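You operate a simulated robot arm through the tools that you are given. There is no shell and no other tool. Be economical: measure what you need, move in short steps, check, and stop when the job is done.

Carry out the task below with a simulated robot arm. There is one attempt and no reset: what you move stays moved.

TASK
Power down the small motor, unplug its green cable and fit the grey cap.
Fine: grey switch, then cord switch; set the connector down before the yellow line.
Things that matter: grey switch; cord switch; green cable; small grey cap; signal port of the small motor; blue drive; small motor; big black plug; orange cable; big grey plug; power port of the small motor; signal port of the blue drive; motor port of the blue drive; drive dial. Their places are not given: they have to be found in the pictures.

It is judged by the outcome, as a careful person would: the job done as asked, and still so three seconds after it is handed in. It fails if anything else is knocked over, pushed out of place, dropped, spilled or broken.

THE ROBOT
A 6-joint arm with a two-finger parallel gripper, fixed in place. Base frame: the origin is at the foot of the arm, x ahead of it, y to its left, z up; the work surface is at about z = -0.1. Lengths are in cm, angles in degrees, forces in N, time in s.
With the tool pointing down near the work surface it reaches from about 14 to 60 cm from the base axis. Its first joint turns from -66.0 to 66.0 degrees. Payload 2.1 kg.
Tool frame: the origin (TCP) lies between the finger pads and is the grasp point; the fingertips stand 3 cm ahead of it; z points along the fingers, y is the line along which they close. The gripper opens to 9.4 cm. The fingers are 2.8 cm wide and 1 cm thick; the gripper's body (5 by 9.6 cm) begins 5.5 cm behind the TCP.
Orientation is that of the tool frame in the base frame, as a unit quaternion [x, y, z, w]. With the fingers straight down and closing along the base's y, the tool's x points along the base's -x, its y along +y and its z along -z.

THE INTERFACE
- The arm moves only by the tool play_rows. Its argument "series" is a list of rows, each a list of 6 numbers: the shift along the base's x, y, z in cm, then the turn, a rotation vector about the base's x, y, z in degrees. In form: [[dx, dy, dz, wx, wy, wz], ...]. A call has 1 to 8 rows; each row shifts and turns the commanded pose from where the row before left it. "claw" is the gripper command, from -1 (fully open) to 1 (shut), values between in proportion, set as the call begins (left out, the last holds). A row lasts 0.2 s, in which the tool goes at most 5 cm and 8.6 degrees; a call with a longer step from one row to the next is refused whole, and so is a gripper value outside its range. A pose out of reach is approached as far as the arm can. The call stops where the force on the tool passes 90 N (or 10 N more than at its start, if that is more) or the arm is blocked; 0.2 s more then pass. The fingers move at their own pace (about 7.2 cm/s each) and stop on an object; they squeeze with about 35 N. The grip force told is the motor's: it shows also when the fingers shut on nothing. Time passes only in rows, and 0.2 s behind the last, so rows that do not move let the fingers close. It gives the time, the measured TCP pose, the force on the tool (base axes), the opening and the grip force at its end, in the units of the frame above (readings bear some noise).
- Cameras (640 x 400 px; columns grow to the right, rows downward): "scene" is fixed at [3.92, -35.59, 50.04]; the picture's right is [0.91, -0.42, 0.00], its down [-0.17, -0.37, -0.91] and it looks along [0.39, 0.83, -0.41] (base axes); focal length 230 px, centre (320, 200). "wrist" rides on the gripper at [-3.7, 0, -5.8] in the tool frame; the picture's right is [0.00, -1.00, 0.00], its down [0.97, 0.00, -0.24] and it looks along [0.24, 0.00, 0.97] (tool axes); focal length 218 px, centre (320, 200).
- grab_frame(camera): a new picture of that camera. No time passes.
- point_at(camera, pixels): for up to 12 pixels [column, row] of the newest picture of that camera ("zoom" is the newest enlarged one), the place [x, y, z] in the base frame of the surface seen there, good to about 0.3 cm. No time passes.
- enlarge(camera, box): a new picture of the part [left, top, right, bottom] of that camera's present view, enlarged. No time passes.
- hand_in(): hands the job in; it is judged then, once.

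Work in short steps. Measure before you move; look again where a grasp or a placing could have gone wrong, and mend it. You have 80 turns and 46 pictures in all, those below and enlarged ones among them. Open the gripper and draw the arm clear of the work before you hand the job in, unless the task says otherwise; then end with one line.

The tools are called after "Request:" by a JSON object that holds its "fn" and its "kwargs". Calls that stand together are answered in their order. play_rows: Moves the arm, as the interface text tells. Its arguments: {"type":"object","properties":{"series":{"type":"array"},"claw":{"type":"number"}},"required":["series"]} The other tools are called the same way: grab_frame (camera) takes a picture; point_at (camera, pixels) gives the place of the surface under pixels of a picture; enlarge (camera, box) takes an enlarged picture of a part of a camera's view; hand_in () hands the job in.

At the start:

```text
clock: 0.0
tool_pos: [25.6, -5.06, 41.71]
ee_rot: [-0.001, 1.0, -0.001, 0.001]
ft_force: [0.2, 0.2, -0.1]
grip_width: 9.42
gripper_force: 0.0
```

scene: 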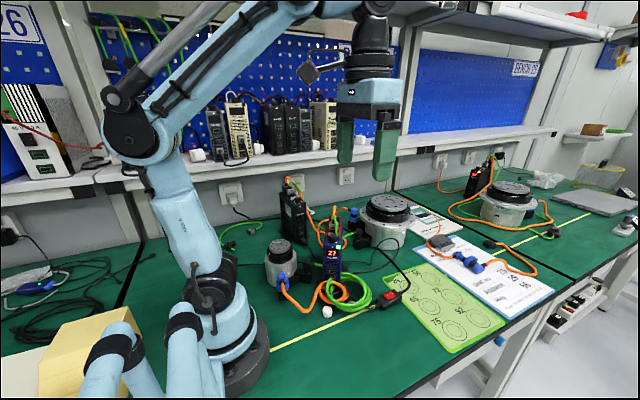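
wrist: 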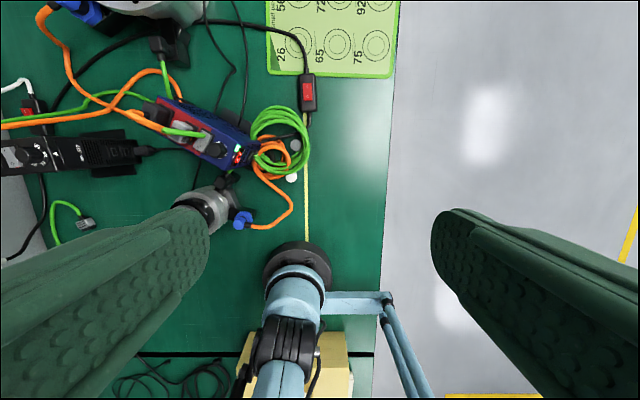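

The scene shows the small motor near (281,262), the blue drive near (332,250) and the cord switch near (390,298). I'll enlarge these areas first.

Request:
{"fn": "enlarge", "kwargs": {"camera": "scene", "box": [250, 220, 350, 320]}}

Request:
{"fn": "enlarge", "kwargs": {"camera": "wrist", "box": [130, 60, 330, 250]}}

Request:
{"fn": "enlarge", "kwargs": {"camera": "scene", "box": [260, 170, 440, 320]}}

```text
4.00 times, centred on (300, 270) of scene
```

zoom: 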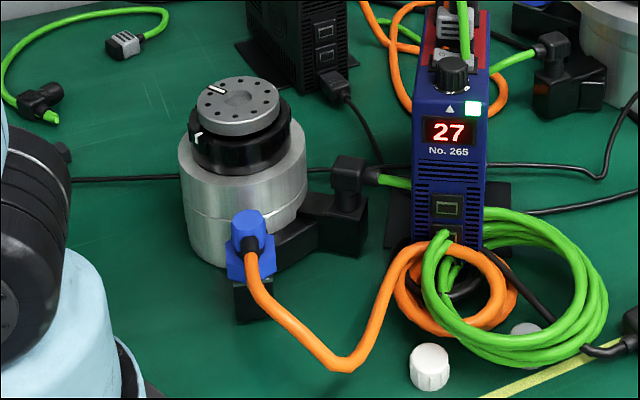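

```text
2.11 times, centred on (230, 155) of wrist
```

zoom: 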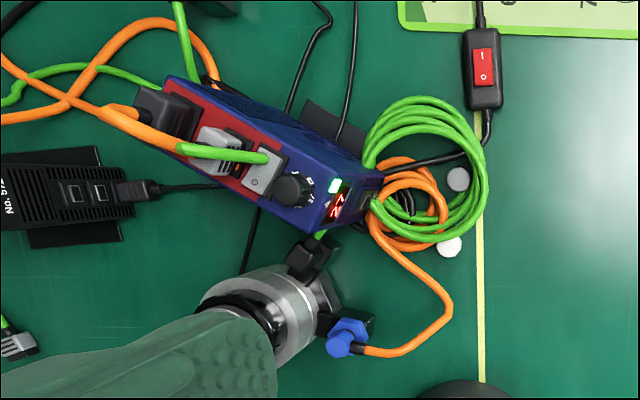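

```text
2.67 times, centred on (350, 245) of scene
```

zoom: 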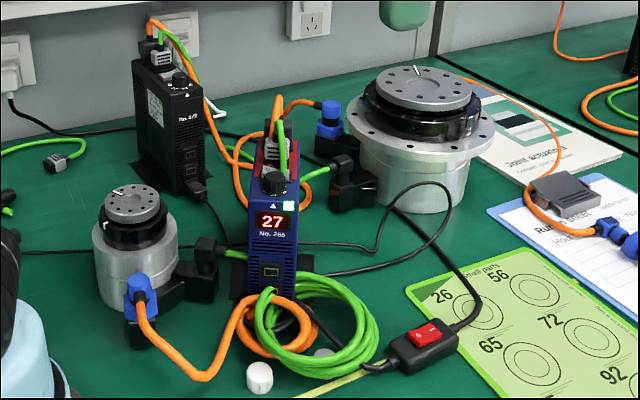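

The grey cap seems to lie inside the green coil, with a white cap outside it as a look-alike. I'll measure the main points now.

Request:
{"fn": "point_at", "kwargs": {"camera": "zoom", "pixels": [[134, 200], [138, 290], [208, 250], [272, 180], [285, 205], [259, 375], [323, 353], [424, 333], [340, 388], [300, 330], [232, 252], [190, 285]]}}

Request:
{"fn": "point_at", "kwargs": {"camera": "wrist", "pixels": [[307, 85], [307, 200], [380, 150], [294, 145], [291, 178], [195, 143], [212, 148], [222, 152], [228, 178], [242, 158], [166, 120], [238, 218]]}}

```text
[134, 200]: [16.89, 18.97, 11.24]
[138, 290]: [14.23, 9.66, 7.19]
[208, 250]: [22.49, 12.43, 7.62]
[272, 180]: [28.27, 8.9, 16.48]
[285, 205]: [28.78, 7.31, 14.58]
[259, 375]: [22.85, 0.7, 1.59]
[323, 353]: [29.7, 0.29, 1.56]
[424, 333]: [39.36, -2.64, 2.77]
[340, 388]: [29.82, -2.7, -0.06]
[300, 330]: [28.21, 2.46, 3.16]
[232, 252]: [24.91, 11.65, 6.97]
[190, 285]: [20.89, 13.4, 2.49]
```

```text
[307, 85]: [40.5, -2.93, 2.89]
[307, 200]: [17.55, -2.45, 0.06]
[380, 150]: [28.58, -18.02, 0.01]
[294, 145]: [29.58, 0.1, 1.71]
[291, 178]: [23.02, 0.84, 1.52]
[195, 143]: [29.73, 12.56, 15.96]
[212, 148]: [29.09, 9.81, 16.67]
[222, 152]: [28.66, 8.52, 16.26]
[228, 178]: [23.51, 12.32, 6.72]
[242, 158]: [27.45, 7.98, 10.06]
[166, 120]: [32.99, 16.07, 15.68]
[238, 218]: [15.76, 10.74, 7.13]
```

The yellow line is at y≈-2.5, the grey cap at (29.6,0.2) and the white cap at (23,0.8). I'll move over the drive to find the grey switch and see the ports.

Request:
{"fn": "play_rows", "kwargs": {"series": [[2, 4, 0, 0, 0, 0], [2, 4, -2, 0, 0, 0], [2, 4, -3, 0, 0, 0], [0, 3, -3, 0, 0, 0], [0, 0, 0, 0, 0, 0]]}}

Request:
{"fn": "grab_frame", "kwargs": {"camera": "wrist"}}

Request:
{"fn": "enlarge", "kwargs": {"camera": "wrist", "box": [230, 100, 410, 280]}}

```text
refused: row 3 steps farther than a row can; nothing moved
```

```text
40 pictures are left
```

wrist: 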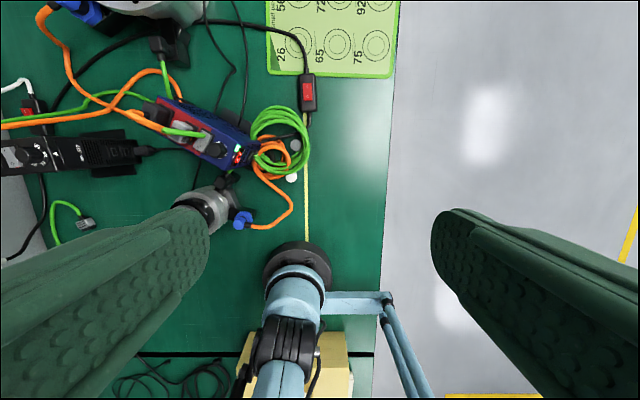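

```text
2.22 times, centred on (320, 190) of wrist
```

zoom: 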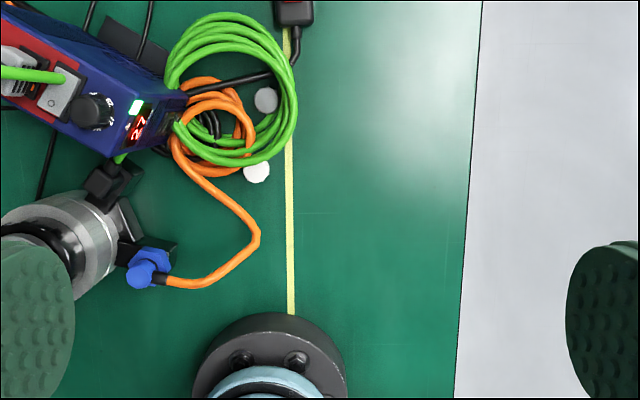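

That step was too long and was refused, but the grey rocker marked "O" beside the dial is visible. I'll repeat the move with smaller rows.

Request:
{"fn": "play_rows", "kwargs": {"series": [[2, 3, -1, 0, 0, 0], [2, 3, -1, 0, 0, 0], [2, 3, -2, 0, 0, 0], [0, 3, -2, 0, 0, 0], [0, 2, -3, 0, 0, 0], [0, 0, 0, 0, 0, 0]]}}

Request:
{"fn": "enlarge", "kwargs": {"camera": "wrist", "box": [220, 80, 420, 280]}}

```text
clock: 1.4
tool_pos: [31.5, 8.9, 32.6]
ee_rot: [0.0, 1.0, -0.001, 0.002]
ft_force: [-0.4, 0.1, 0.0]
grip_width: 9.41
gripper_force: 0.1
```

```text
2.00 times, centred on (320, 180) of wrist
```

zoom: 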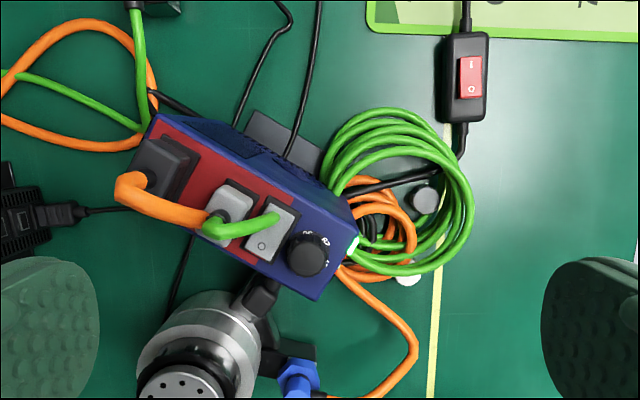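

I'll look closely at the switch and the cable above it from both cameras.

Request:
{"fn": "enlarge", "kwargs": {"camera": "scene", "box": [300, 195, 370, 255]}}

Request:
{"fn": "enlarge", "kwargs": {"camera": "wrist", "box": [300, 150, 400, 220]}}

```text
6.67 times, centred on (335, 225) of scene
```

zoom: 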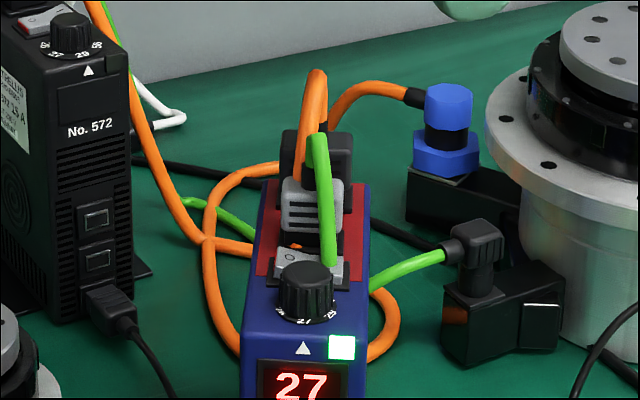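

```text
5.71 times, centred on (350, 185) of wrist
```

zoom: 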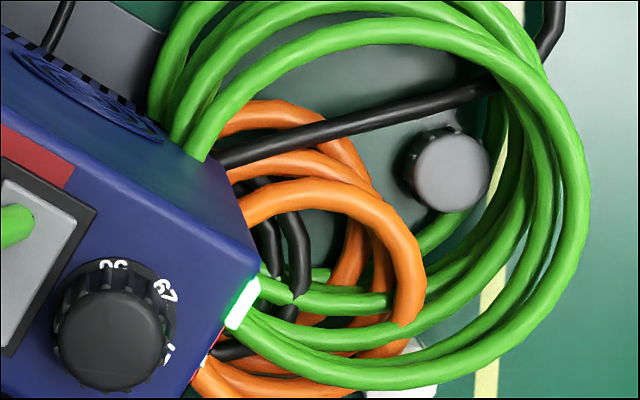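

I'll take a zoom centred on the switch and measure it.

Request:
{"fn": "enlarge", "kwargs": {"camera": "wrist", "box": [260, 130, 360, 230]}}

```text
4.00 times, centred on (310, 180) of wrist
```

zoom: 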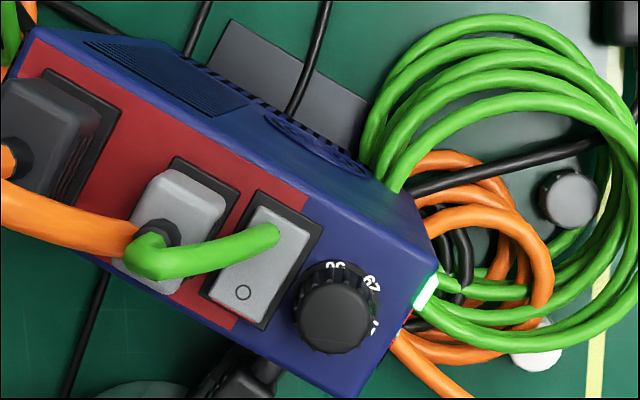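

Request:
{"fn": "point_at", "kwargs": {"camera": "zoom", "pixels": [[243, 292], [222, 290], [258, 312], [292, 255], [285, 220], [275, 235], [150, 258], [335, 310], [190, 210], [225, 325], [310, 365], [205, 250]]}}

```text
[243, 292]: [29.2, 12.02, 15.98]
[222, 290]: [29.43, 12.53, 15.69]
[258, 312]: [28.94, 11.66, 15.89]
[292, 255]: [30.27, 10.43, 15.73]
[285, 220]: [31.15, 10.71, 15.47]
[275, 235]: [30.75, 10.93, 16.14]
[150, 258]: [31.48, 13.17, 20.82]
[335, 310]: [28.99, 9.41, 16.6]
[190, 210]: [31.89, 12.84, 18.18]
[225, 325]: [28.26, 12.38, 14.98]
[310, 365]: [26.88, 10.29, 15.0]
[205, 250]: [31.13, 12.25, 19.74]
```

The rocker's O end is raised at (29.2,12.0,16.0), and its I end, by the cable, is pressed in, so the switch is on. I'll turn the tool -29° about z and bring the +y finger over the outer O end, with the dial between the open fingers.

Request:
{"fn": "play_rows", "kwargs": {"series": [[-1.4, -0.3, -2, 0, 0, -7.25], [-1.4, -0.3, -2, 0, 0, -7.25], [-1.4, -0.3, -2, 0, 0, -7.25], [-1.4, -0.1, -2, 0, 0, -7.25], [0, 0, -2, 0, 0, 0], [0, 0, -2, 0, 0, 0], [0, 0, 0, 0, 0, 0]], "claw": -1}}

Request:
{"fn": "grab_frame", "kwargs": {"camera": "wrist"}}

Request:
{"fn": "enlarge", "kwargs": {"camera": "scene", "box": [280, 160, 380, 260]}}

```text
clock: 3.0
tool_pos: [25.95, 7.83, 20.95]
ee_rot: [0.251, 0.968, -0.001, 0.001]
ft_force: [0.2, -0.7, 0.0]
grip_width: 9.4
gripper_force: 0.1
```

```text
34 pictures are left
```

wrist: 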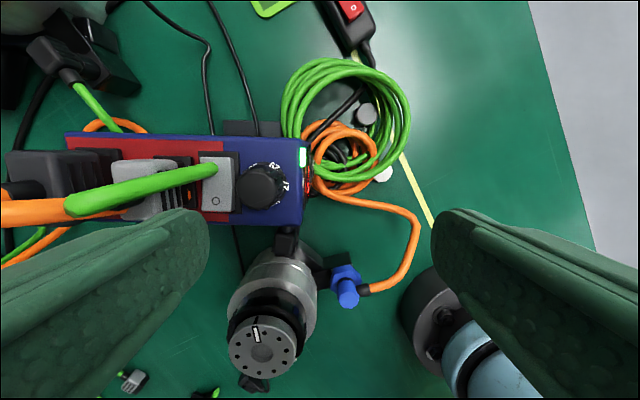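

```text
4.00 times, centred on (330, 210) of scene
```

zoom: 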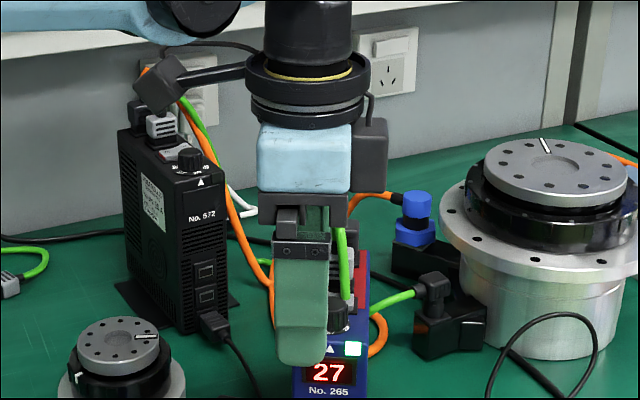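

The finger is aligned with the switch, and the O mark sits about 0.4 cm inside the finger's inner edge. I'll shift slightly toward the rocker and lower in small steps.

Request:
{"fn": "play_rows", "kwargs": {"series": [[0.2, -0.1, 0, 0, 0, 0], [0, 0, -1, 0, 0, 0], [0, 0, -0.5, 0, 0, 0], [0, 0, -0.3, 0, 0, 0], [0, 0, -0.3, 0, 0, 0], [0, 0, -0.3, 0, 0, 0]]}}

Request:
{"fn": "enlarge", "kwargs": {"camera": "wrist", "box": [150, 130, 320, 250]}}

```text
clock: 4.4
tool_pos: [26.29, 8.03, 18.64]
ee_rot: [0.249, 0.968, 0.002, -0.001]
ft_force: [-24.2, 4.4, 87.8]
grip_width: 9.03
gripper_force: 0.2
```

```text
3.33 times, centred on (235, 190) of wrist
```

zoom: 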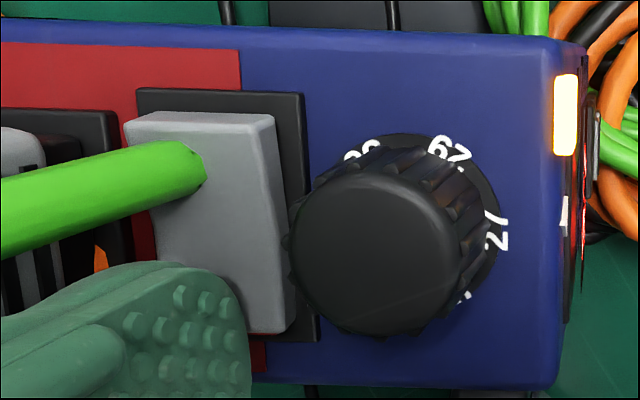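

The rocker has flipped and the lamp is now orange. I'll lift off and check.

Request:
{"fn": "play_rows", "kwargs": {"series": [[0, 0, 1, 0, 0, 0], [0, 0, 3, 0, 0, 0], [0, 0, 4, 0, 0, 0], [0, 0, 4, 0, 0, 0], [2, -3, 2, 0, 0, 0], [0, 0, 0, 0, 0, 0]]}}

Request:
{"fn": "grab_frame", "kwargs": {"camera": "wrist"}}

Request:
{"fn": "enlarge", "kwargs": {"camera": "scene", "box": [260, 190, 420, 320]}}

```text
clock: 5.8
tool_pos: [28.42, 5.1, 32.48]
ee_rot: [0.25, 0.968, -0.001, 0.001]
ft_force: [0.0, 0.1, 0.0]
grip_width: 9.41
gripper_force: 0.2
```

```text
31 pictures are left
```

wrist: 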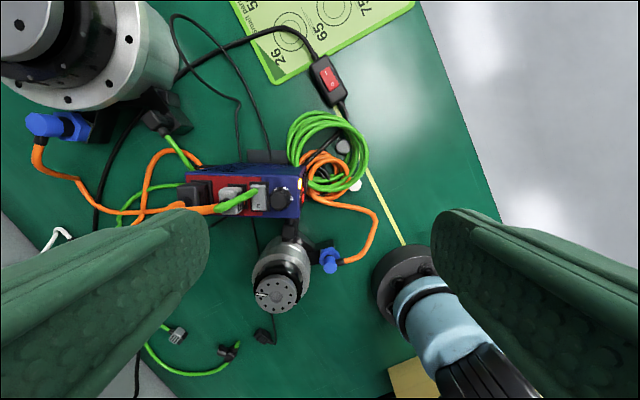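

```text
3.08 times, centred on (340, 255) of scene
```

zoom: 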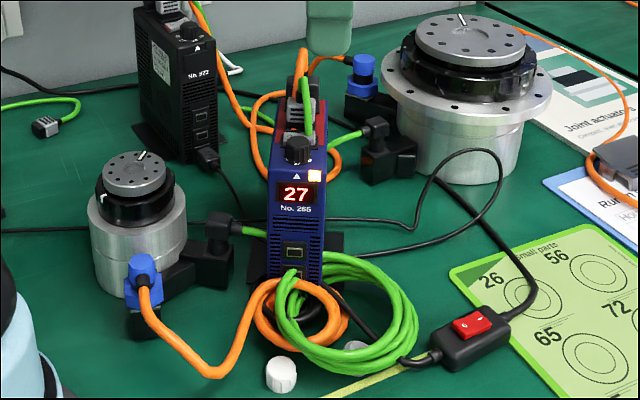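

The drive is in place and its lamp is orange. Next is the cord switch, so I'll zoom in on it.

Request:
{"fn": "enlarge", "kwargs": {"camera": "wrist", "box": [290, 40, 370, 110]}}

Request:
{"fn": "point_at", "kwargs": {"camera": "wrist", "pixels": [[325, 71], [329, 79], [332, 88], [315, 62], [342, 103], [322, 95], [345, 85]]}}

```text
5.71 times, centred on (330, 75) of wrist
```

zoom: 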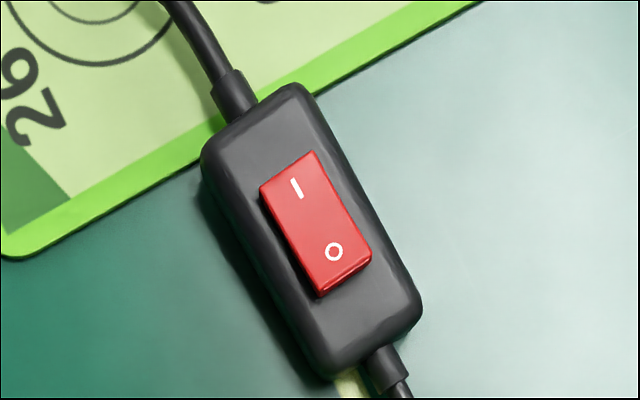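

```text
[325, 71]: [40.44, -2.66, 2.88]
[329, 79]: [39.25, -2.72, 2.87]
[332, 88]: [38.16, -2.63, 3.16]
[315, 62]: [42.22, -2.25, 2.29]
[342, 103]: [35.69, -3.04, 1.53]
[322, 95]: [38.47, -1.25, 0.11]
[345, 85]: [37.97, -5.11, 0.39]
```

The cord switch lies along x with its O end raised at about (38.2,-2.7,3.2). I'll close the fingers, turn back to yaw 0 and go above its O end.

Request:
{"fn": "play_rows", "kwargs": {"series": [[2.2, -2, -2.5, 0, 0, 7.25], [2.3, -2, -2.5, 0, 0, 7.25], [2.3, -2, -2.5, 0, 0, 7.25], [2.3, -1.8, -3, 0, 0, 7.25], [0, 0, -4.5, 0, 0, 0], [0, 0, -4.5, 0, 0, 0], [0, 0, -3, 0, 0, 0], [0, 0, 0, 0, 0, 0]], "claw": 1}}

Request:
{"fn": "grab_frame", "kwargs": {"camera": "wrist"}}

```text
clock: 7.6
tool_pos: [37.3, -3.0, 10.1]
ee_rot: [-0.001, 1.0, -0.001, 0.001]
ft_force: [0.2, -1.0, 0.2]
grip_width: 0.0
gripper_force: 33.1
```

```text
28 pictures are left
```

wrist: 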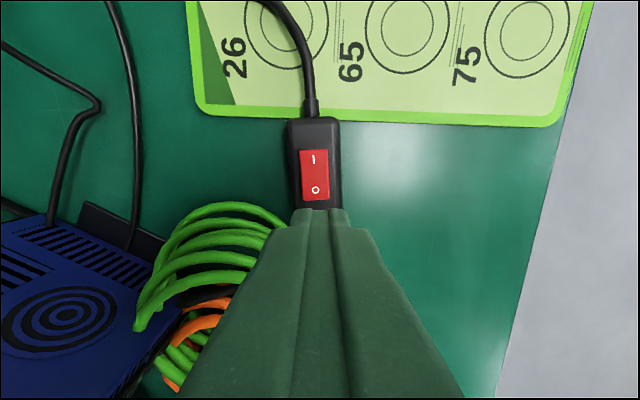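

The finger edge is just below the O mark at (317,190). I'll lower it in steps.

Request:
{"fn": "play_rows", "kwargs": {"series": [[0, 0.2, -2, 0, 0, 0], [0, 0, -1.5, 0, 0, 0], [0, 0, -0.4, 0, 0, 0], [0, 0, -0.3, 0, 0, 0], [0, 0, -0.3, 0, 0, 0], [0, 0, -0.3, 0, 0, 0]]}}

Request:
{"fn": "enlarge", "kwargs": {"camera": "wrist", "box": [240, 130, 400, 230]}}

```text
clock: 8.8
tool_pos: [37.34, -2.71, 5.61]
ee_rot: [0.0, 1.0, -0.001, -0.001]
ft_force: [-4.6, -0.3, 38.4]
grip_width: 0.03
gripper_force: 33.5
stopped in row 6: the force on the tool passed its limit (the readings are from after the stop); the commanded pose is now the measured one
```

```text
4.00 times, centred on (320, 180) of wrist
```

zoom: 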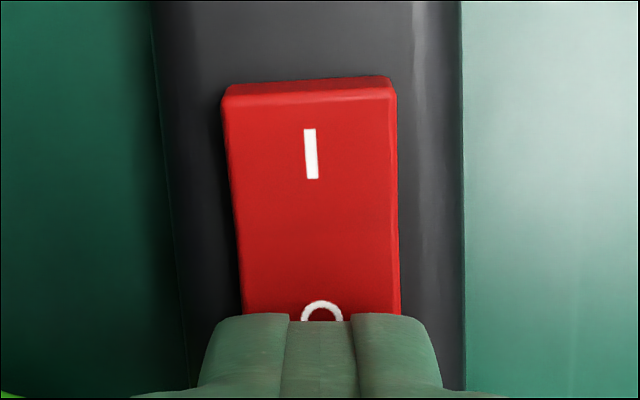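

The I end now looks raised. I'll lift and check that the display is dark.

Request:
{"fn": "play_rows", "kwargs": {"series": [[0, 0, 1.5, 0, 0, 0], [0, 0, 4, 0, 0, 0], [0, 0, 4.5, 0, 0, 0], [-2, 3, 3, 0, 0, 0], [-3, 3, 2, 0, 0, 0], [-4, 2, 2, 0, 0, 0], [0, 0, 0, 0, 0, 0]], "claw": -1}}

Request:
{"fn": "grab_frame", "kwargs": {"camera": "wrist"}}

Request:
{"fn": "enlarge", "kwargs": {"camera": "scene", "box": [260, 210, 420, 320]}}

```text
clock: 10.4
tool_pos: [28.2, 4.98, 23.02]
ee_rot: [-0.001, 1.0, -0.001, 0.0]
ft_force: [0.4, 0.7, 0.0]
grip_width: 9.41
gripper_force: 0.0
```

```text
26 pictures are left
```

wrist: 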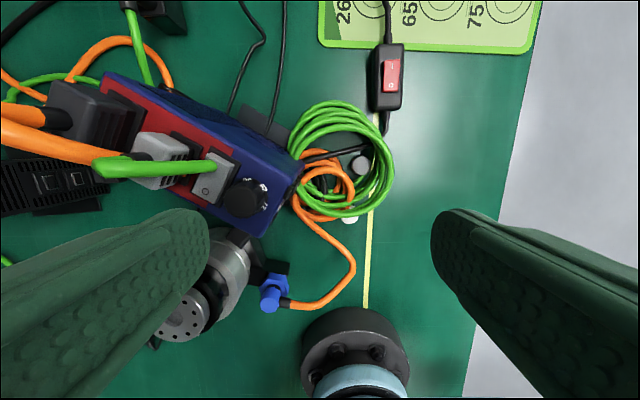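

```text
3.64 times, centred on (340, 265) of scene
```

zoom: 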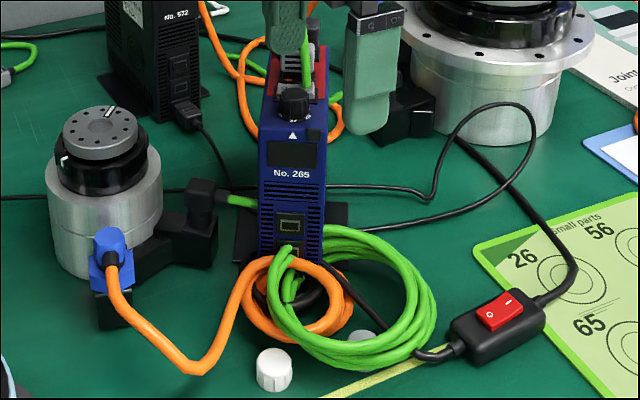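

The display is dark, so the power-down is done. Next I'll look closely at the small motor's signal connector.

Request:
{"fn": "play_rows", "kwargs": {"series": [[-2, 2.5, 0, 0, 0, 0], [-2, 2.5, 0, 0, 0, 0], [-0.7, 2.4, -2, 0, 0, 0], [0, 0, 0, 0, 0, 0]]}}

Request:
{"fn": "enlarge", "kwargs": {"camera": "wrist", "box": [220, 110, 420, 270]}}

Request:
{"fn": "enlarge", "kwargs": {"camera": "scene", "box": [265, 240, 335, 300]}}

```text
clock: 11.4
tool_pos: [23.39, 12.45, 20.66]
ee_rot: [0.0, 1.0, 0.0, 0.0]
ft_force: [-0.4, -0.5, -0.1]
grip_width: 9.39
gripper_force: 0.1
```

```text
2.50 times, centred on (320, 190) of wrist
```

zoom: 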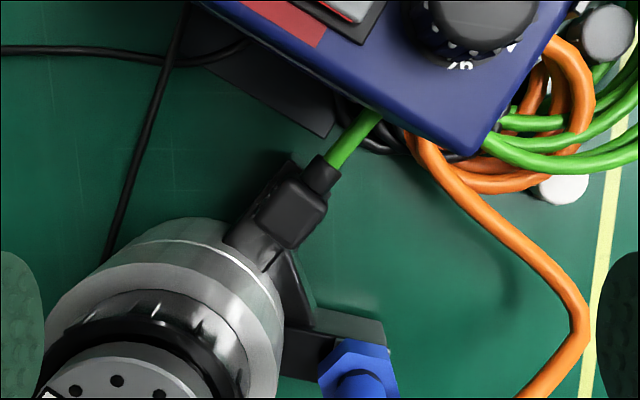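

```text
6.67 times, centred on (300, 270) of scene
```

zoom: 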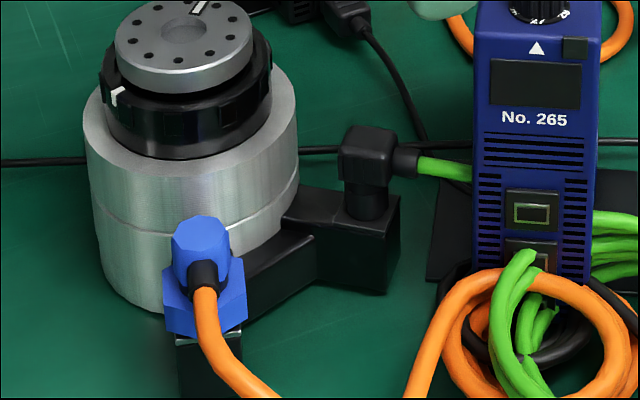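

The plug is a black elbow seated upright on the port block, so it should come straight up. I'll enlarge it and measure its edges.

Request:
{"fn": "enlarge", "kwargs": {"camera": "wrist", "box": [280, 160, 360, 230]}}

```text
5.71 times, centred on (320, 195) of wrist
```

zoom: 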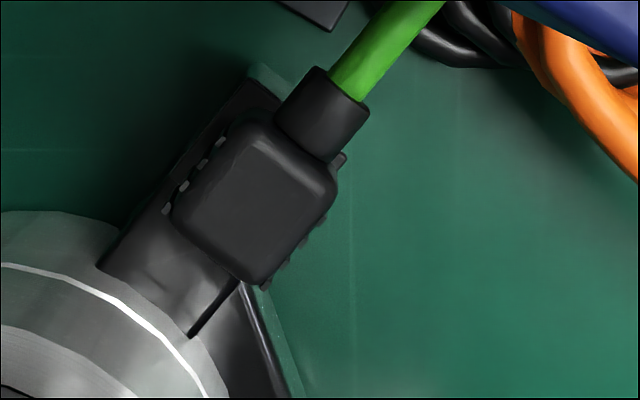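

Request:
{"fn": "point_at", "kwargs": {"camera": "zoom", "pixels": [[254, 198], [190, 205], [245, 130], [325, 185], [250, 270], [305, 220], [215, 155], [325, 110], [345, 160], [150, 250], [260, 90], [215, 270]]}}

```text
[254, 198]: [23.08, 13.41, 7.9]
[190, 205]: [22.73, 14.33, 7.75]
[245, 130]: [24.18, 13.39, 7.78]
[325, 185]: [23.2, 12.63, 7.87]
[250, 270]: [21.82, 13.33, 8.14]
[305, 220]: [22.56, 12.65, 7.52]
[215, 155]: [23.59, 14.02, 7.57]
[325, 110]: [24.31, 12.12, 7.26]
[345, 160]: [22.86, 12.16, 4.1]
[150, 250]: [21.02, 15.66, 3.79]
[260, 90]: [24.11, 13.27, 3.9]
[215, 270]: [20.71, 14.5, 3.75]
```

The elbow's top is centred at (23.05,13.4,7.9), its sides are turned about -36°, and the block top is at z≈3.9. I'll turn -36°, half open the fingers and move above it, offset slightly toward the motor to keep the camera clear of the drive.

Request:
{"fn": "play_rows", "kwargs": {"series": [[-0.1, 0.25, 0, 0, 0, -7.2], [-0.1, 0.25, 0, 0, 0, -7.2], [-0.15, 0.25, 0, 0, 0, -7.2], [-0.15, 0.25, 0, 0, 0, -7.2], [-0.16, 0.19, -2, 0, 0, -7.2], [0, 0, -2, 0, 0, 0], [0, 0, -2.5, 0, 0, 0], [0, 0, 0, 0, 0, 0]], "claw": 0}}

Request:
{"fn": "grab_frame", "kwargs": {"camera": "wrist"}}

Request:
{"fn": "enlarge", "kwargs": {"camera": "scene", "box": [260, 190, 360, 290]}}

```text
clock: 13.2
tool_pos: [23.05, 13.7, 14.36]
ee_rot: [0.309, 0.951, 0.0, 0.0]
ft_force: [-1.1, 0.3, -0.5]
grip_width: 4.67
gripper_force: 0.0
```

```text
21 pictures are left
```

wrist: 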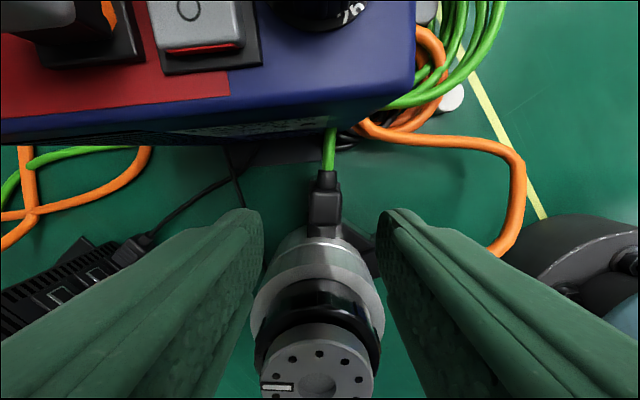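

```text
4.00 times, centred on (310, 240) of scene
```

zoom: 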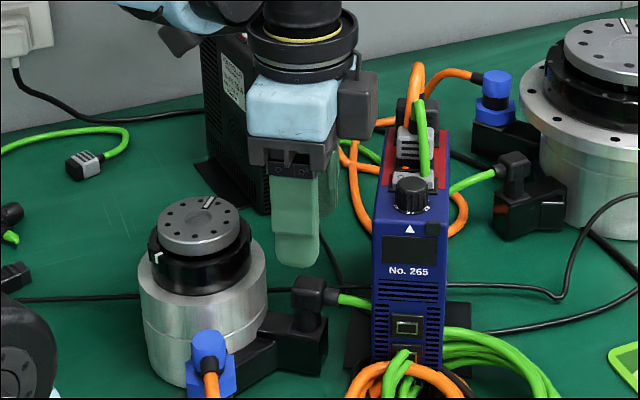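

The plug at (325,210) is centred between the fingers. I'll make a small correction and lower to grip height, watching the drive gap.

Request:
{"fn": "play_rows", "kwargs": {"series": [[-0.4, -0.05, -1, 0, 0, 0], [0, 0, -2, 0, 0, 0], [0, 0, -1.5, 0, 0, 0], [0, 0, -1, 0, 0, 0], [0, 0, -1, 0, 0, 0], [0, 0, 0, 0, 0, 0]]}}

Request:
{"fn": "grab_frame", "kwargs": {"camera": "wrist"}}

```text
clock: 14.6
tool_pos: [22.36, 13.82, 7.74]
ee_rot: [0.31, 0.951, 0.0, 0.0]
ft_force: [-0.4, -1.1, 0.3]
grip_width: 4.71
gripper_force: 0.0
```

```text
19 pictures are left
```

wrist: 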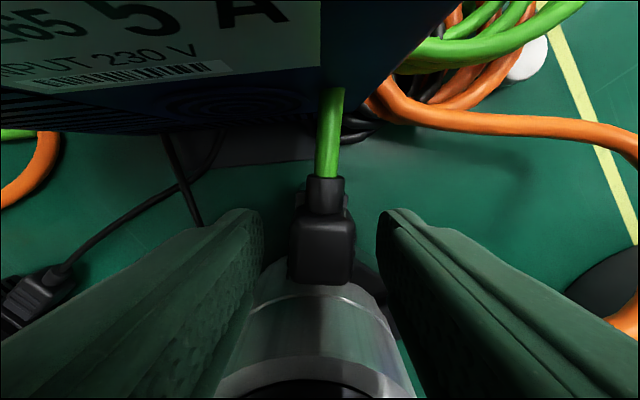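

The plug sits between the fingers with no contact. I'll close on it.

Request:
{"fn": "play_rows", "kwargs": {"series": [[0, 0, 0, 0, 0, 0], [0, 0, 0, 0, 0, 0], [0, 0, 0, 0, 0, 0]], "claw": 1}}

Request:
{"fn": "play_rows", "kwargs": {"series": [[0, 0, 0.3, 0, 0, 0], [0, 0, 0.3, 0, 0, 0], [0, 0, 0.5, 0, 0, 0], [0, 0, 0.5, 0, 0, 0], [0, 0, 0.5, 0, 0, 0]]}}

```text
clock: 15.4
tool_pos: [22.39, 13.85, 7.67]
ee_rot: [0.309, 0.951, 0.0, 0.0]
ft_force: [0.1, -3.4, -5.0]
grip_width: 2.3
gripper_force: 34.3
```

```text
clock: 16.6
tool_pos: [22.61, 13.85, 9.74]
ee_rot: [0.31, 0.951, -0.001, -0.001]
ft_force: [0.0, -0.5, 0.0]
grip_width: 0.0
gripper_force: 33.0
```

The grip width fell to 0, so the plug slipped out. I'll look.

Request:
{"fn": "grab_frame", "kwargs": {"camera": "wrist"}}

Request:
{"fn": "enlarge", "kwargs": {"camera": "scene", "box": [260, 220, 350, 300]}}

```text
18 pictures are left
```

wrist: 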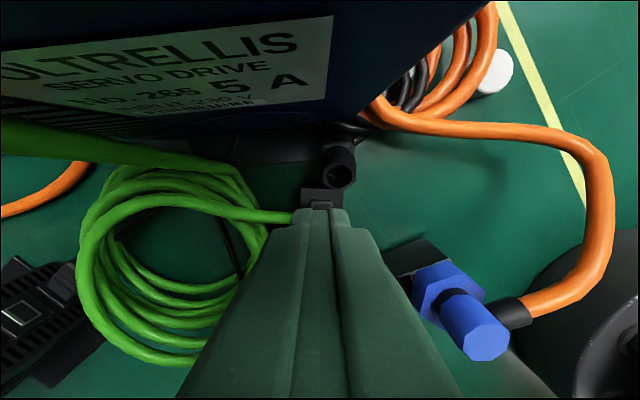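

```text
5.00 times, centred on (305, 260) of scene
```

zoom: 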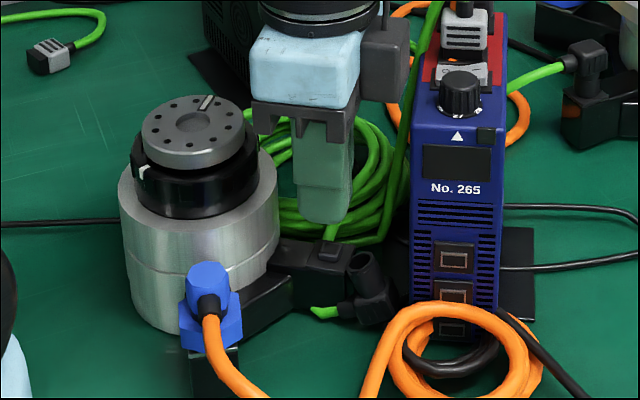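

The plug is out and lying on its side between the port block and the drive, and the green coil has flipped to the far side. I'll raise, open, and look from above.

Request:
{"fn": "play_rows", "kwargs": {"series": [[0, 0, 3, 0, 0, 0], [0, 0, 4, 0, 0, 0], [0.5, -0.5, 3, 0, 0, 0], [0, 0, 0, 0, 0, 0]], "claw": 0}}

Request:
{"fn": "grab_frame", "kwargs": {"camera": "wrist"}}

Request:
{"fn": "enlarge", "kwargs": {"camera": "wrist", "box": [260, 110, 400, 210]}}

```text
clock: 17.6
tool_pos: [22.88, 13.44, 19.92]
ee_rot: [0.309, 0.951, 0.0, 0.001]
ft_force: [0.2, -0.1, 1.2]
grip_width: 4.69
gripper_force: 0.1
```

```text
16 pictures are left
```

wrist: 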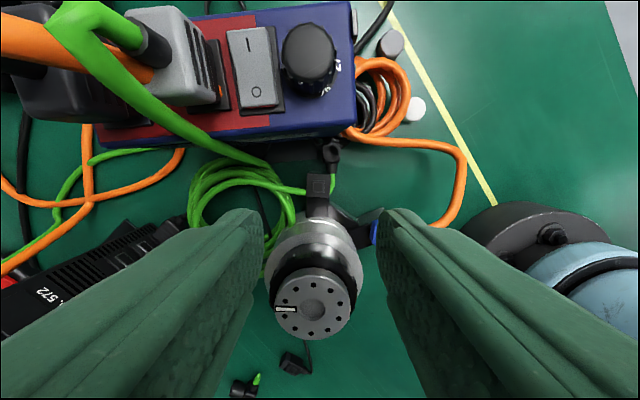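

```text
4.00 times, centred on (330, 160) of wrist
```

zoom: 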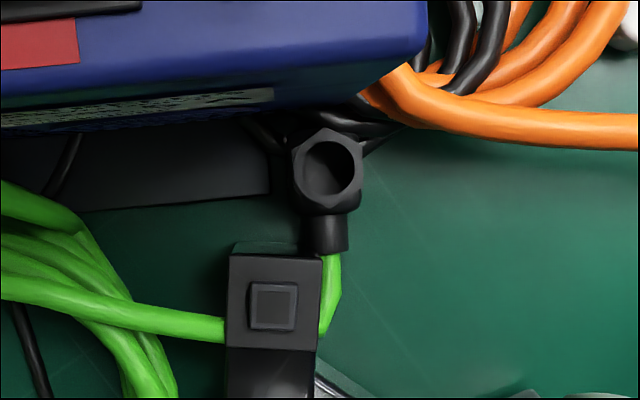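

Request:
{"fn": "point_at", "kwargs": {"camera": "zoom", "pixels": [[272, 305], [325, 165], [297, 165], [360, 165], [325, 205], [328, 232], [330, 270], [328, 310], [180, 318], [240, 260], [310, 260], [240, 180]]}}

Request:
{"fn": "point_at", "kwargs": {"camera": "wrist", "pixels": [[390, 43], [416, 109], [410, 70], [240, 165], [120, 80], [330, 60]]}}

```text
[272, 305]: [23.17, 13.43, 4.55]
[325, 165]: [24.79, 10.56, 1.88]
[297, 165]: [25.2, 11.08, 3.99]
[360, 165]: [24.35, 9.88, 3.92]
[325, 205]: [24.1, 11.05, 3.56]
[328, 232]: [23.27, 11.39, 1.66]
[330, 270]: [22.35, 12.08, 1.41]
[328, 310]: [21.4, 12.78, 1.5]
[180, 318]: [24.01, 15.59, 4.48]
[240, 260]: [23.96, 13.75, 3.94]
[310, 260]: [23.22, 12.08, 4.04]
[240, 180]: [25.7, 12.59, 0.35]
```

```text
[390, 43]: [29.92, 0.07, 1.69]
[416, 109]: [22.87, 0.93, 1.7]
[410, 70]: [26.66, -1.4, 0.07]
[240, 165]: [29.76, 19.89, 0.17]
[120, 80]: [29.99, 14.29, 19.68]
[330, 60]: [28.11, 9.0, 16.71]
```

The plug stands socket-up at about (24.75,10.5), top z≈4, roughly 2 cm from the drive wall. I'll go over it tilted 22° so the hand leans away from the drive, with a narrow opening.

Request:
{"fn": "play_rows", "kwargs": {"series": [[0.3, -0.6, -1, -4.33, -5.93, 0], [0.3, -0.6, -1, -4.33, -5.93, 0], [0.3, -0.6, -1, -4.33, -5.93, 0], [0.2, -0.58, -3, 0, 0, 0], [0, 0, -3, 0, 0, 0], [0, 0, 0, 0, 0, 0]], "claw": 0.28}}

Request:
{"fn": "grab_frame", "kwargs": {"camera": "wrist"}}

```text
clock: 19.0
tool_pos: [24.31, 10.66, 10.72]
ee_rot: [0.303, 0.934, -0.058, 0.181]
ft_force: [-5.5, 3.0, 1.7]
grip_width: 3.33
gripper_force: 0.1
```

```text
14 pictures are left
```

wrist: 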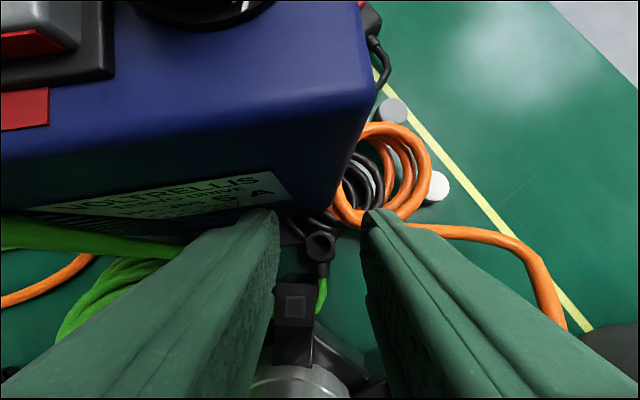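

The fingers straddle the plug at (320,245). I'll correct a little away from the drive and re-read the force.

Request:
{"fn": "play_rows", "kwargs": {"series": [[-0.2, 0.15, 0, 0, 0, 0], [0, 0, 0, 0, 0, 0]]}}

```text
clock: 19.6
tool_pos: [24.09, 10.9, 10.74]
ee_rot: [0.304, 0.933, -0.06, 0.181]
ft_force: [-0.5, -0.3, 0.4]
grip_width: 3.37
gripper_force: 0.1
```

The force is near zero now. I'll lower to grip height.

Request:
{"fn": "play_rows", "kwargs": {"series": [[-0.1, 0.15, -1.5, 0, 0, 0], [0, 0, -1.5, 0, 0, 0], [0, 0, -1.2, 0, 0, 0], [0, 0, -1, 0, 0, 0], [0, 0, -0.7, 0, 0, 0], [0, 0, 0, 0, 0, 0]]}}

Request:
{"fn": "grab_frame", "kwargs": {"camera": "wrist"}}

```text
clock: 20.6
tool_pos: [23.78, 11.21, 6.06]
ee_rot: [0.302, 0.935, -0.063, 0.174]
ft_force: [0.5, -20.6, 83.4]
grip_width: 3.37
gripper_force: 0.0
stopped in row 4: the force on the tool passed its limit (the readings are from after the stop); the commanded pose is now the measured one
```

```text
13 pictures are left
```

wrist: 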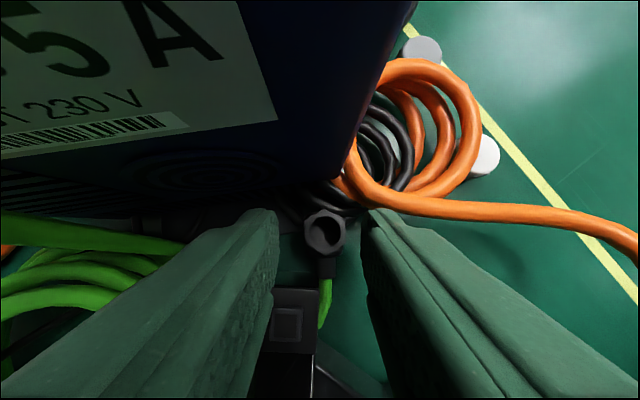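

The descent stopped at z=6.06 with 83 N. I'll back off slightly and see what touched.

Request:
{"fn": "play_rows", "kwargs": {"series": [[0, 0, 0.3, 0, 0, 0], [0, 0, 0, 0, 0, 0]]}}

Request:
{"fn": "enlarge", "kwargs": {"camera": "scene", "box": [265, 215, 345, 295]}}

```text
clock: 21.2
tool_pos: [23.79, 11.44, 6.44]
ee_rot: [0.302, 0.935, -0.062, 0.176]
ft_force: [0.3, -1.2, -0.3]
grip_width: 3.37
gripper_force: 0.1
```

```text
5.00 times, centred on (305, 255) of scene
```

zoom: 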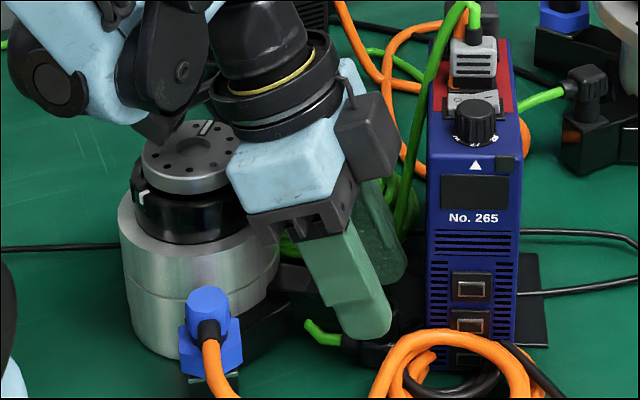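

The camera box has over 1 cm of clearance to the drive, so the left finger's lower edge most likely met the port block. I'll shift about 0.5 cm toward the drive and lower carefully.

Request:
{"fn": "play_rows", "kwargs": {"series": [[0.31, -0.45, 0, 0, 0, 0], [0, 0, -0.4, 0, 0, 0], [0, 0, -0.3, 0, 0, 0], [0, 0, -0.3, 0, 0, 0], [0, 0, 0, 0, 0, 0]]}}

```text
clock: 21.8
tool_pos: [23.98, 10.98, 6.1]
ee_rot: [0.3, 0.937, -0.063, 0.17]
ft_force: [-0.4, -11.4, 50.4]
grip_width: 3.39
gripper_force: 0.0
stopped in row 3: the force on the tool passed its limit (the readings are from after the stop); the commanded pose is now the measured one
```

It stopped again at the same height, so the block is probably not the cause. I'll zoom in on the fingertips.

Request:
{"fn": "play_rows", "kwargs": {"series": [[0, 0, 0.3, 0, 0, 0], [0, 0, 0, 0, 0, 0]]}}

Request:
{"fn": "enlarge", "kwargs": {"camera": "wrist", "box": [250, 150, 410, 350]}}

```text
clock: 22.4
tool_pos: [24.06, 10.91, 6.4]
ee_rot: [0.3, 0.936, -0.064, 0.171]
ft_force: [-0.2, -0.3, 0.2]
grip_width: 3.38
gripper_force: 0.0
```

```text
2.00 times, centred on (330, 250) of wrist
```

zoom: 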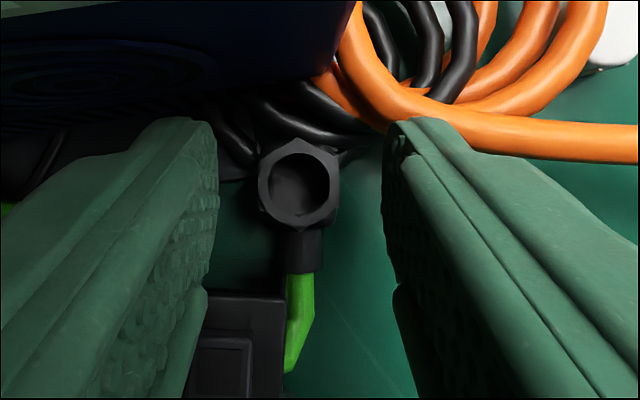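

Request:
{"fn": "point_at", "kwargs": {"camera": "zoom", "pixels": [[390, 105], [440, 115], [500, 130], [300, 150], [258, 185], [338, 185], [305, 250], [240, 295], [275, 295], [240, 340], [190, 330], [410, 135]]}}

```text
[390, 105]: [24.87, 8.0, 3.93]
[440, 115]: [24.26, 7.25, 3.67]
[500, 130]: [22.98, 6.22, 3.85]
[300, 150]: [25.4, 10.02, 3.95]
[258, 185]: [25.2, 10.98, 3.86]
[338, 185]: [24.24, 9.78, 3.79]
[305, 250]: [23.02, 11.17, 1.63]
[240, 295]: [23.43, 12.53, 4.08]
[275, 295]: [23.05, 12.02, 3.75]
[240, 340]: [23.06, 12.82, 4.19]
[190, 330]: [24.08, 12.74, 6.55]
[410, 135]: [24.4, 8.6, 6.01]
```

The orange cable's top is at z≈3.9 near (24.6,7.7), right under the right fingertip, so that is what I touched. I'll narrow the opening, shift away, and lower only to grip the neck ring.

Request:
{"fn": "play_rows", "kwargs": {"series": [[0, 0, 0.6, 0, 0, 0], [-0.25, 0.24, 0, 0, 0, 0], [0, 0, 0, 0, 0, 0], [0, 0, -0.6, 0, 0, 0], [0, 0, -0.4, 0, 0, 0], [0, 0, -0.3, 0, 0, 0], [0, 0, 0, 0, 0, 0]], "claw": 0.5}}

```text
clock: 23.6
tool_pos: [23.63, 11.2, 5.86]
ee_rot: [0.299, 0.938, -0.064, 0.165]
ft_force: [0.7, -13.0, 53.4]
grip_width: 2.36
gripper_force: 0.1
stopped in row 6: the force on the tool passed its limit (the readings are from after the stop); the commanded pose is now the measured one
```

The fingertips are at z≈3.05, about 1 cm down the ring. I'll ease up 0.1 cm and close here.

Request:
{"fn": "play_rows", "kwargs": {"series": [[0, 0, 0.1, 0, 0, 0], [0, 0, 0, 0, 0, 0], [0, 0, 0, 0, 0, 0]], "claw": 1}}

```text
clock: 24.4
tool_pos: [23.69, 11.25, 6.09]
ee_rot: [0.299, 0.937, -0.064, 0.168]
ft_force: [6.1, 1.1, 16.5]
grip_width: 1.49
gripper_force: 34.8
```

It's holding the ring at 1.49 cm. I'll lift slowly and check.

Request:
{"fn": "play_rows", "kwargs": {"series": [[0, 0, 0.4, 0, 0, 0], [0, 0, 0.8, 0, 0, 0], [0, 0, 1.2, 0, 0, 0], [0, 0, 1.5, 0, 0, 0], [0, 0, 1.5, 0, 0, 0], [0, 0, 0, 0, 0, 0]]}}

Request:
{"fn": "enlarge", "kwargs": {"camera": "scene", "box": [250, 190, 410, 320]}}

```text
clock: 25.9
tool_pos: [23.58, 11.14, 11.7]
ee_rot: [0.3, 0.937, -0.065, 0.166]
ft_force: [0.4, 0.0, -0.5]
grip_width: 1.46
gripper_force: 34.7
```

```text
3.08 times, centred on (330, 255) of scene
```

zoom: 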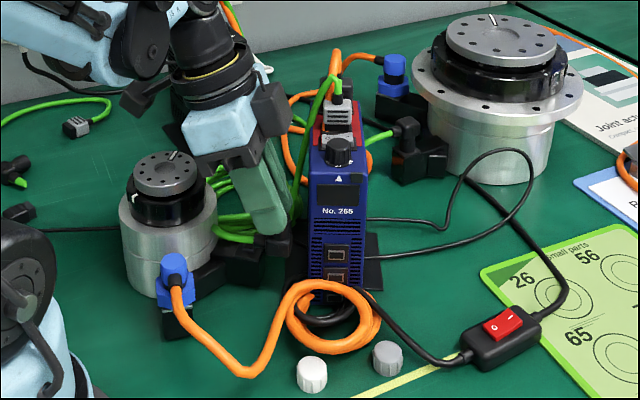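

The plug is held and clear. I'll carry it over the orange coil, in front of the drive, to the free strip on the front side of the yellow line near (26,-8), between the two caps in x.

Request:
{"fn": "play_rows", "kwargs": {"series": [[-0.6, -1.5, 0.8, 0, 0, 0], [-0.3, -2.2, 0.5, 0, 0, 0], [0, -2.4, 0, 0, 0, 0], [0.5, -2.4, 0, 0, 0, 0], [0.5, -2.4, 0, 0, 0, 0], [0.6, -2.4, 0, 0, 0, 0], [0.6, -2.4, 0, 0, 0, 0], [0, 0, 0, 0, 0, 0]]}}

Request:
{"fn": "grab_frame", "kwargs": {"camera": "scene"}}

```text
clock: 27.6
tool_pos: [24.9, -4.68, 12.7]
ee_rot: [0.299, 0.937, -0.065, 0.167]
ft_force: [-0.1, -0.2, 0.0]
grip_width: 1.48
gripper_force: 34.4
```

```text
9 pictures are left
```

scene: 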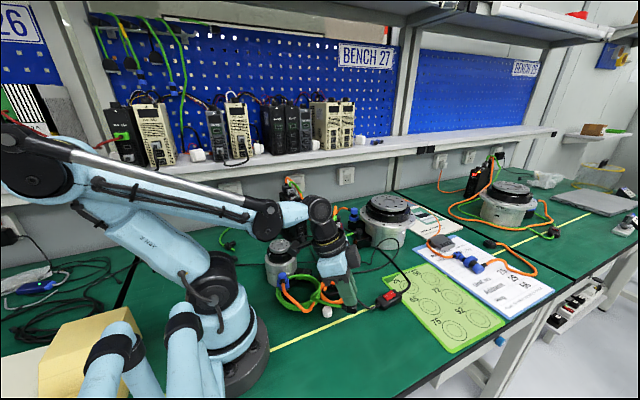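

The cable follows freely with no force. I'll move 3 cm further and lower until it touches the table.

Request:
{"fn": "play_rows", "kwargs": {"series": [[0, -2, -1, 0, 0, 0], [0, -1, -2, 0, 0, 0], [0, 0, -1.5, 0, 0, 0], [0, 0, -1, 0, 0, 0], [0, 0, -0.5, 0, 0, 0], [0, 0, 0, 0, 0, 0]]}}

Request:
{"fn": "play_rows", "kwargs": {"series": [[0, 0, -0.3, 0, 0, 0], [0, 0, -0.3, 0, 0, 0], [0, 0, -0.3, 0, 0, 0], [0, 0, -0.3, 0, 0, 0]]}}

```text
clock: 29.1
tool_pos: [24.82, -7.5, 6.73]
ee_rot: [0.299, 0.937, -0.064, 0.167]
ft_force: [-0.5, -0.5, -0.5]
grip_width: 1.52
gripper_force: 35.4
```

```text
clock: 30.1
tool_pos: [25.1, -7.71, 5.56]
ee_rot: [0.299, 0.937, -0.065, 0.169]
ft_force: [1.6, -6.6, 18.8]
grip_width: 1.51
gripper_force: 35.2
```

There's table contact at 19 N. I'll open slightly and withdraw upward.

Request:
{"fn": "play_rows", "kwargs": {"series": [[0, 0, 0.1, 0, 0, 0], [0, 0, 0, 0, 0, 0], [0, 0, 0, 0, 0, 0]], "claw": 0.4}}

Request:
{"fn": "play_rows", "kwargs": {"series": [[0, 0, 1, 0, 0, 0], [0, 0, 2, 0, 0, 0], [0, 0, 3, 0, 0, 0], [0, 0, 4, 0, 0, 0], [0, 2, 4, 0, 0, 0], [0, 3, 3, 0, 0, 0], [0, 0, 0, 0, 0, 0]]}}

Request:
{"fn": "grab_frame", "kwargs": {"camera": "wrist"}}

```text
clock: 30.9
tool_pos: [24.96, -7.55, 5.58]
ee_rot: [0.3, 0.937, -0.064, 0.167]
ft_force: [0.2, 0.2, -0.5]
grip_width: 2.79
gripper_force: 0.1
```

```text
clock: 32.5
tool_pos: [25.01, -2.25, 22.69]
ee_rot: [0.299, 0.937, -0.064, 0.166]
ft_force: [-0.1, -0.4, 0.1]
grip_width: 2.81
gripper_force: 0.0
```

```text
8 pictures are left
```

wrist: 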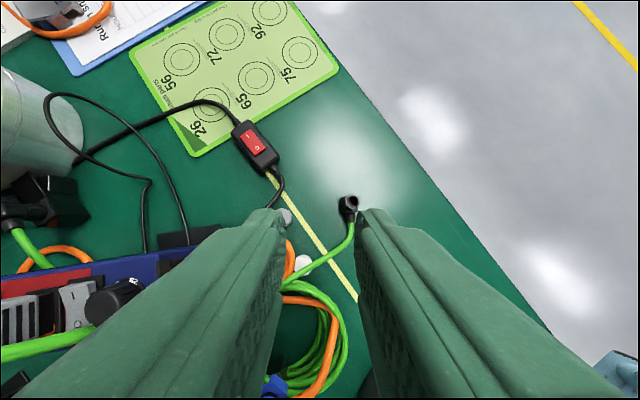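

The plug stands at (349,205) on the front side of the line. Next I'll level the tool and look down at the grey cap.

Request:
{"fn": "play_rows", "kwargs": {"series": [[1.5, 0.3, 0, 4.33, 5.93, 0], [2, 0.6, 0, 4.33, 5.93, 0], [2, 0.6, 0, 4.33, 5.93, 0], [0.4, 0, -3, 0, 0, 0], [0, 0, -3, 0, 0, 0], [0, 0, 0, 0, 0, 0]], "claw": 0.1}}

Request:
{"fn": "grab_frame", "kwargs": {"camera": "wrist"}}

```text
clock: 33.9
tool_pos: [31.01, -1.02, 16.58]
ee_rot: [0.302, 0.953, -0.004, -0.015]
ft_force: [-0.2, 0.0, 0.5]
grip_width: 4.24
gripper_force: 0.1
```

```text
7 pictures are left
```

wrist: 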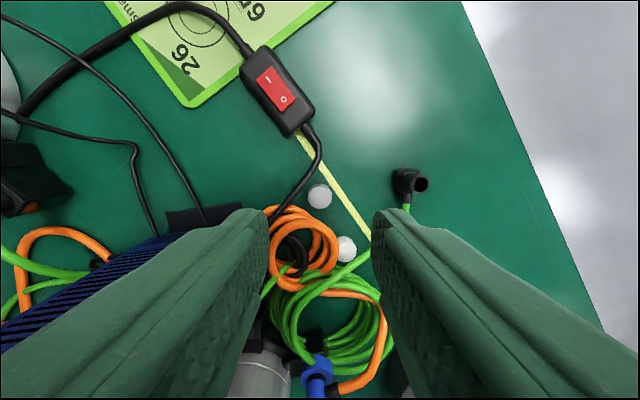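

The grey cap is at (319,196), free of cables. I'll measure it and its neighbours.

Request:
{"fn": "point_at", "kwargs": {"camera": "wrist", "pixels": [[319, 194], [309, 195], [329, 195], [319, 206], [346, 248], [322, 150], [300, 215], [408, 183], [315, 335], [360, 262]]}}

```text
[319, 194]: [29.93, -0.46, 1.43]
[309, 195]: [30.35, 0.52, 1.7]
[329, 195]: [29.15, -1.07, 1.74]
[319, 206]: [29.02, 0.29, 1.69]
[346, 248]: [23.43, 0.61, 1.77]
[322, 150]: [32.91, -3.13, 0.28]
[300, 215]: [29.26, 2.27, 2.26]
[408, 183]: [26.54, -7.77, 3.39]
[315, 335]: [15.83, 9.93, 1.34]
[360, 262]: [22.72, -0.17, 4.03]
```

Cables lie near the cap, so I'll enlarge to choose a closing direction.

Request:
{"fn": "enlarge", "kwargs": {"camera": "wrist", "box": [270, 150, 370, 240]}}

```text
4.44 times, centred on (320, 195) of wrist
```

zoom: 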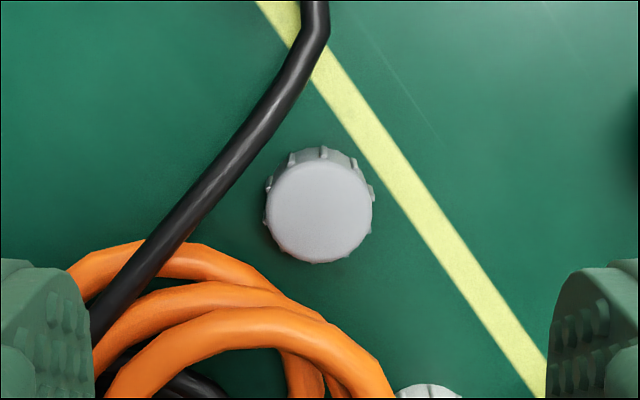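

Request:
{"fn": "point_at", "kwargs": {"camera": "zoom", "pixels": [[319, 212], [245, 150], [200, 205], [290, 70], [220, 258], [270, 300], [320, 325], [375, 212], [319, 263], [319, 150], [265, 212], [340, 360]]}}

```text
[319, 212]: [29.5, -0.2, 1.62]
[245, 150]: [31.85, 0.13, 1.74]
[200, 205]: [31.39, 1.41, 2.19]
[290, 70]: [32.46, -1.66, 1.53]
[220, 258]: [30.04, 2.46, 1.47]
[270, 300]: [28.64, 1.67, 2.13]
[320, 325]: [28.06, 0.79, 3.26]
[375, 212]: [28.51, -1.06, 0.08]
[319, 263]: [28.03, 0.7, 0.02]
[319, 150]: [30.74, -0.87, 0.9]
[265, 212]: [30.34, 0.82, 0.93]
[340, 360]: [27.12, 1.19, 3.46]
```

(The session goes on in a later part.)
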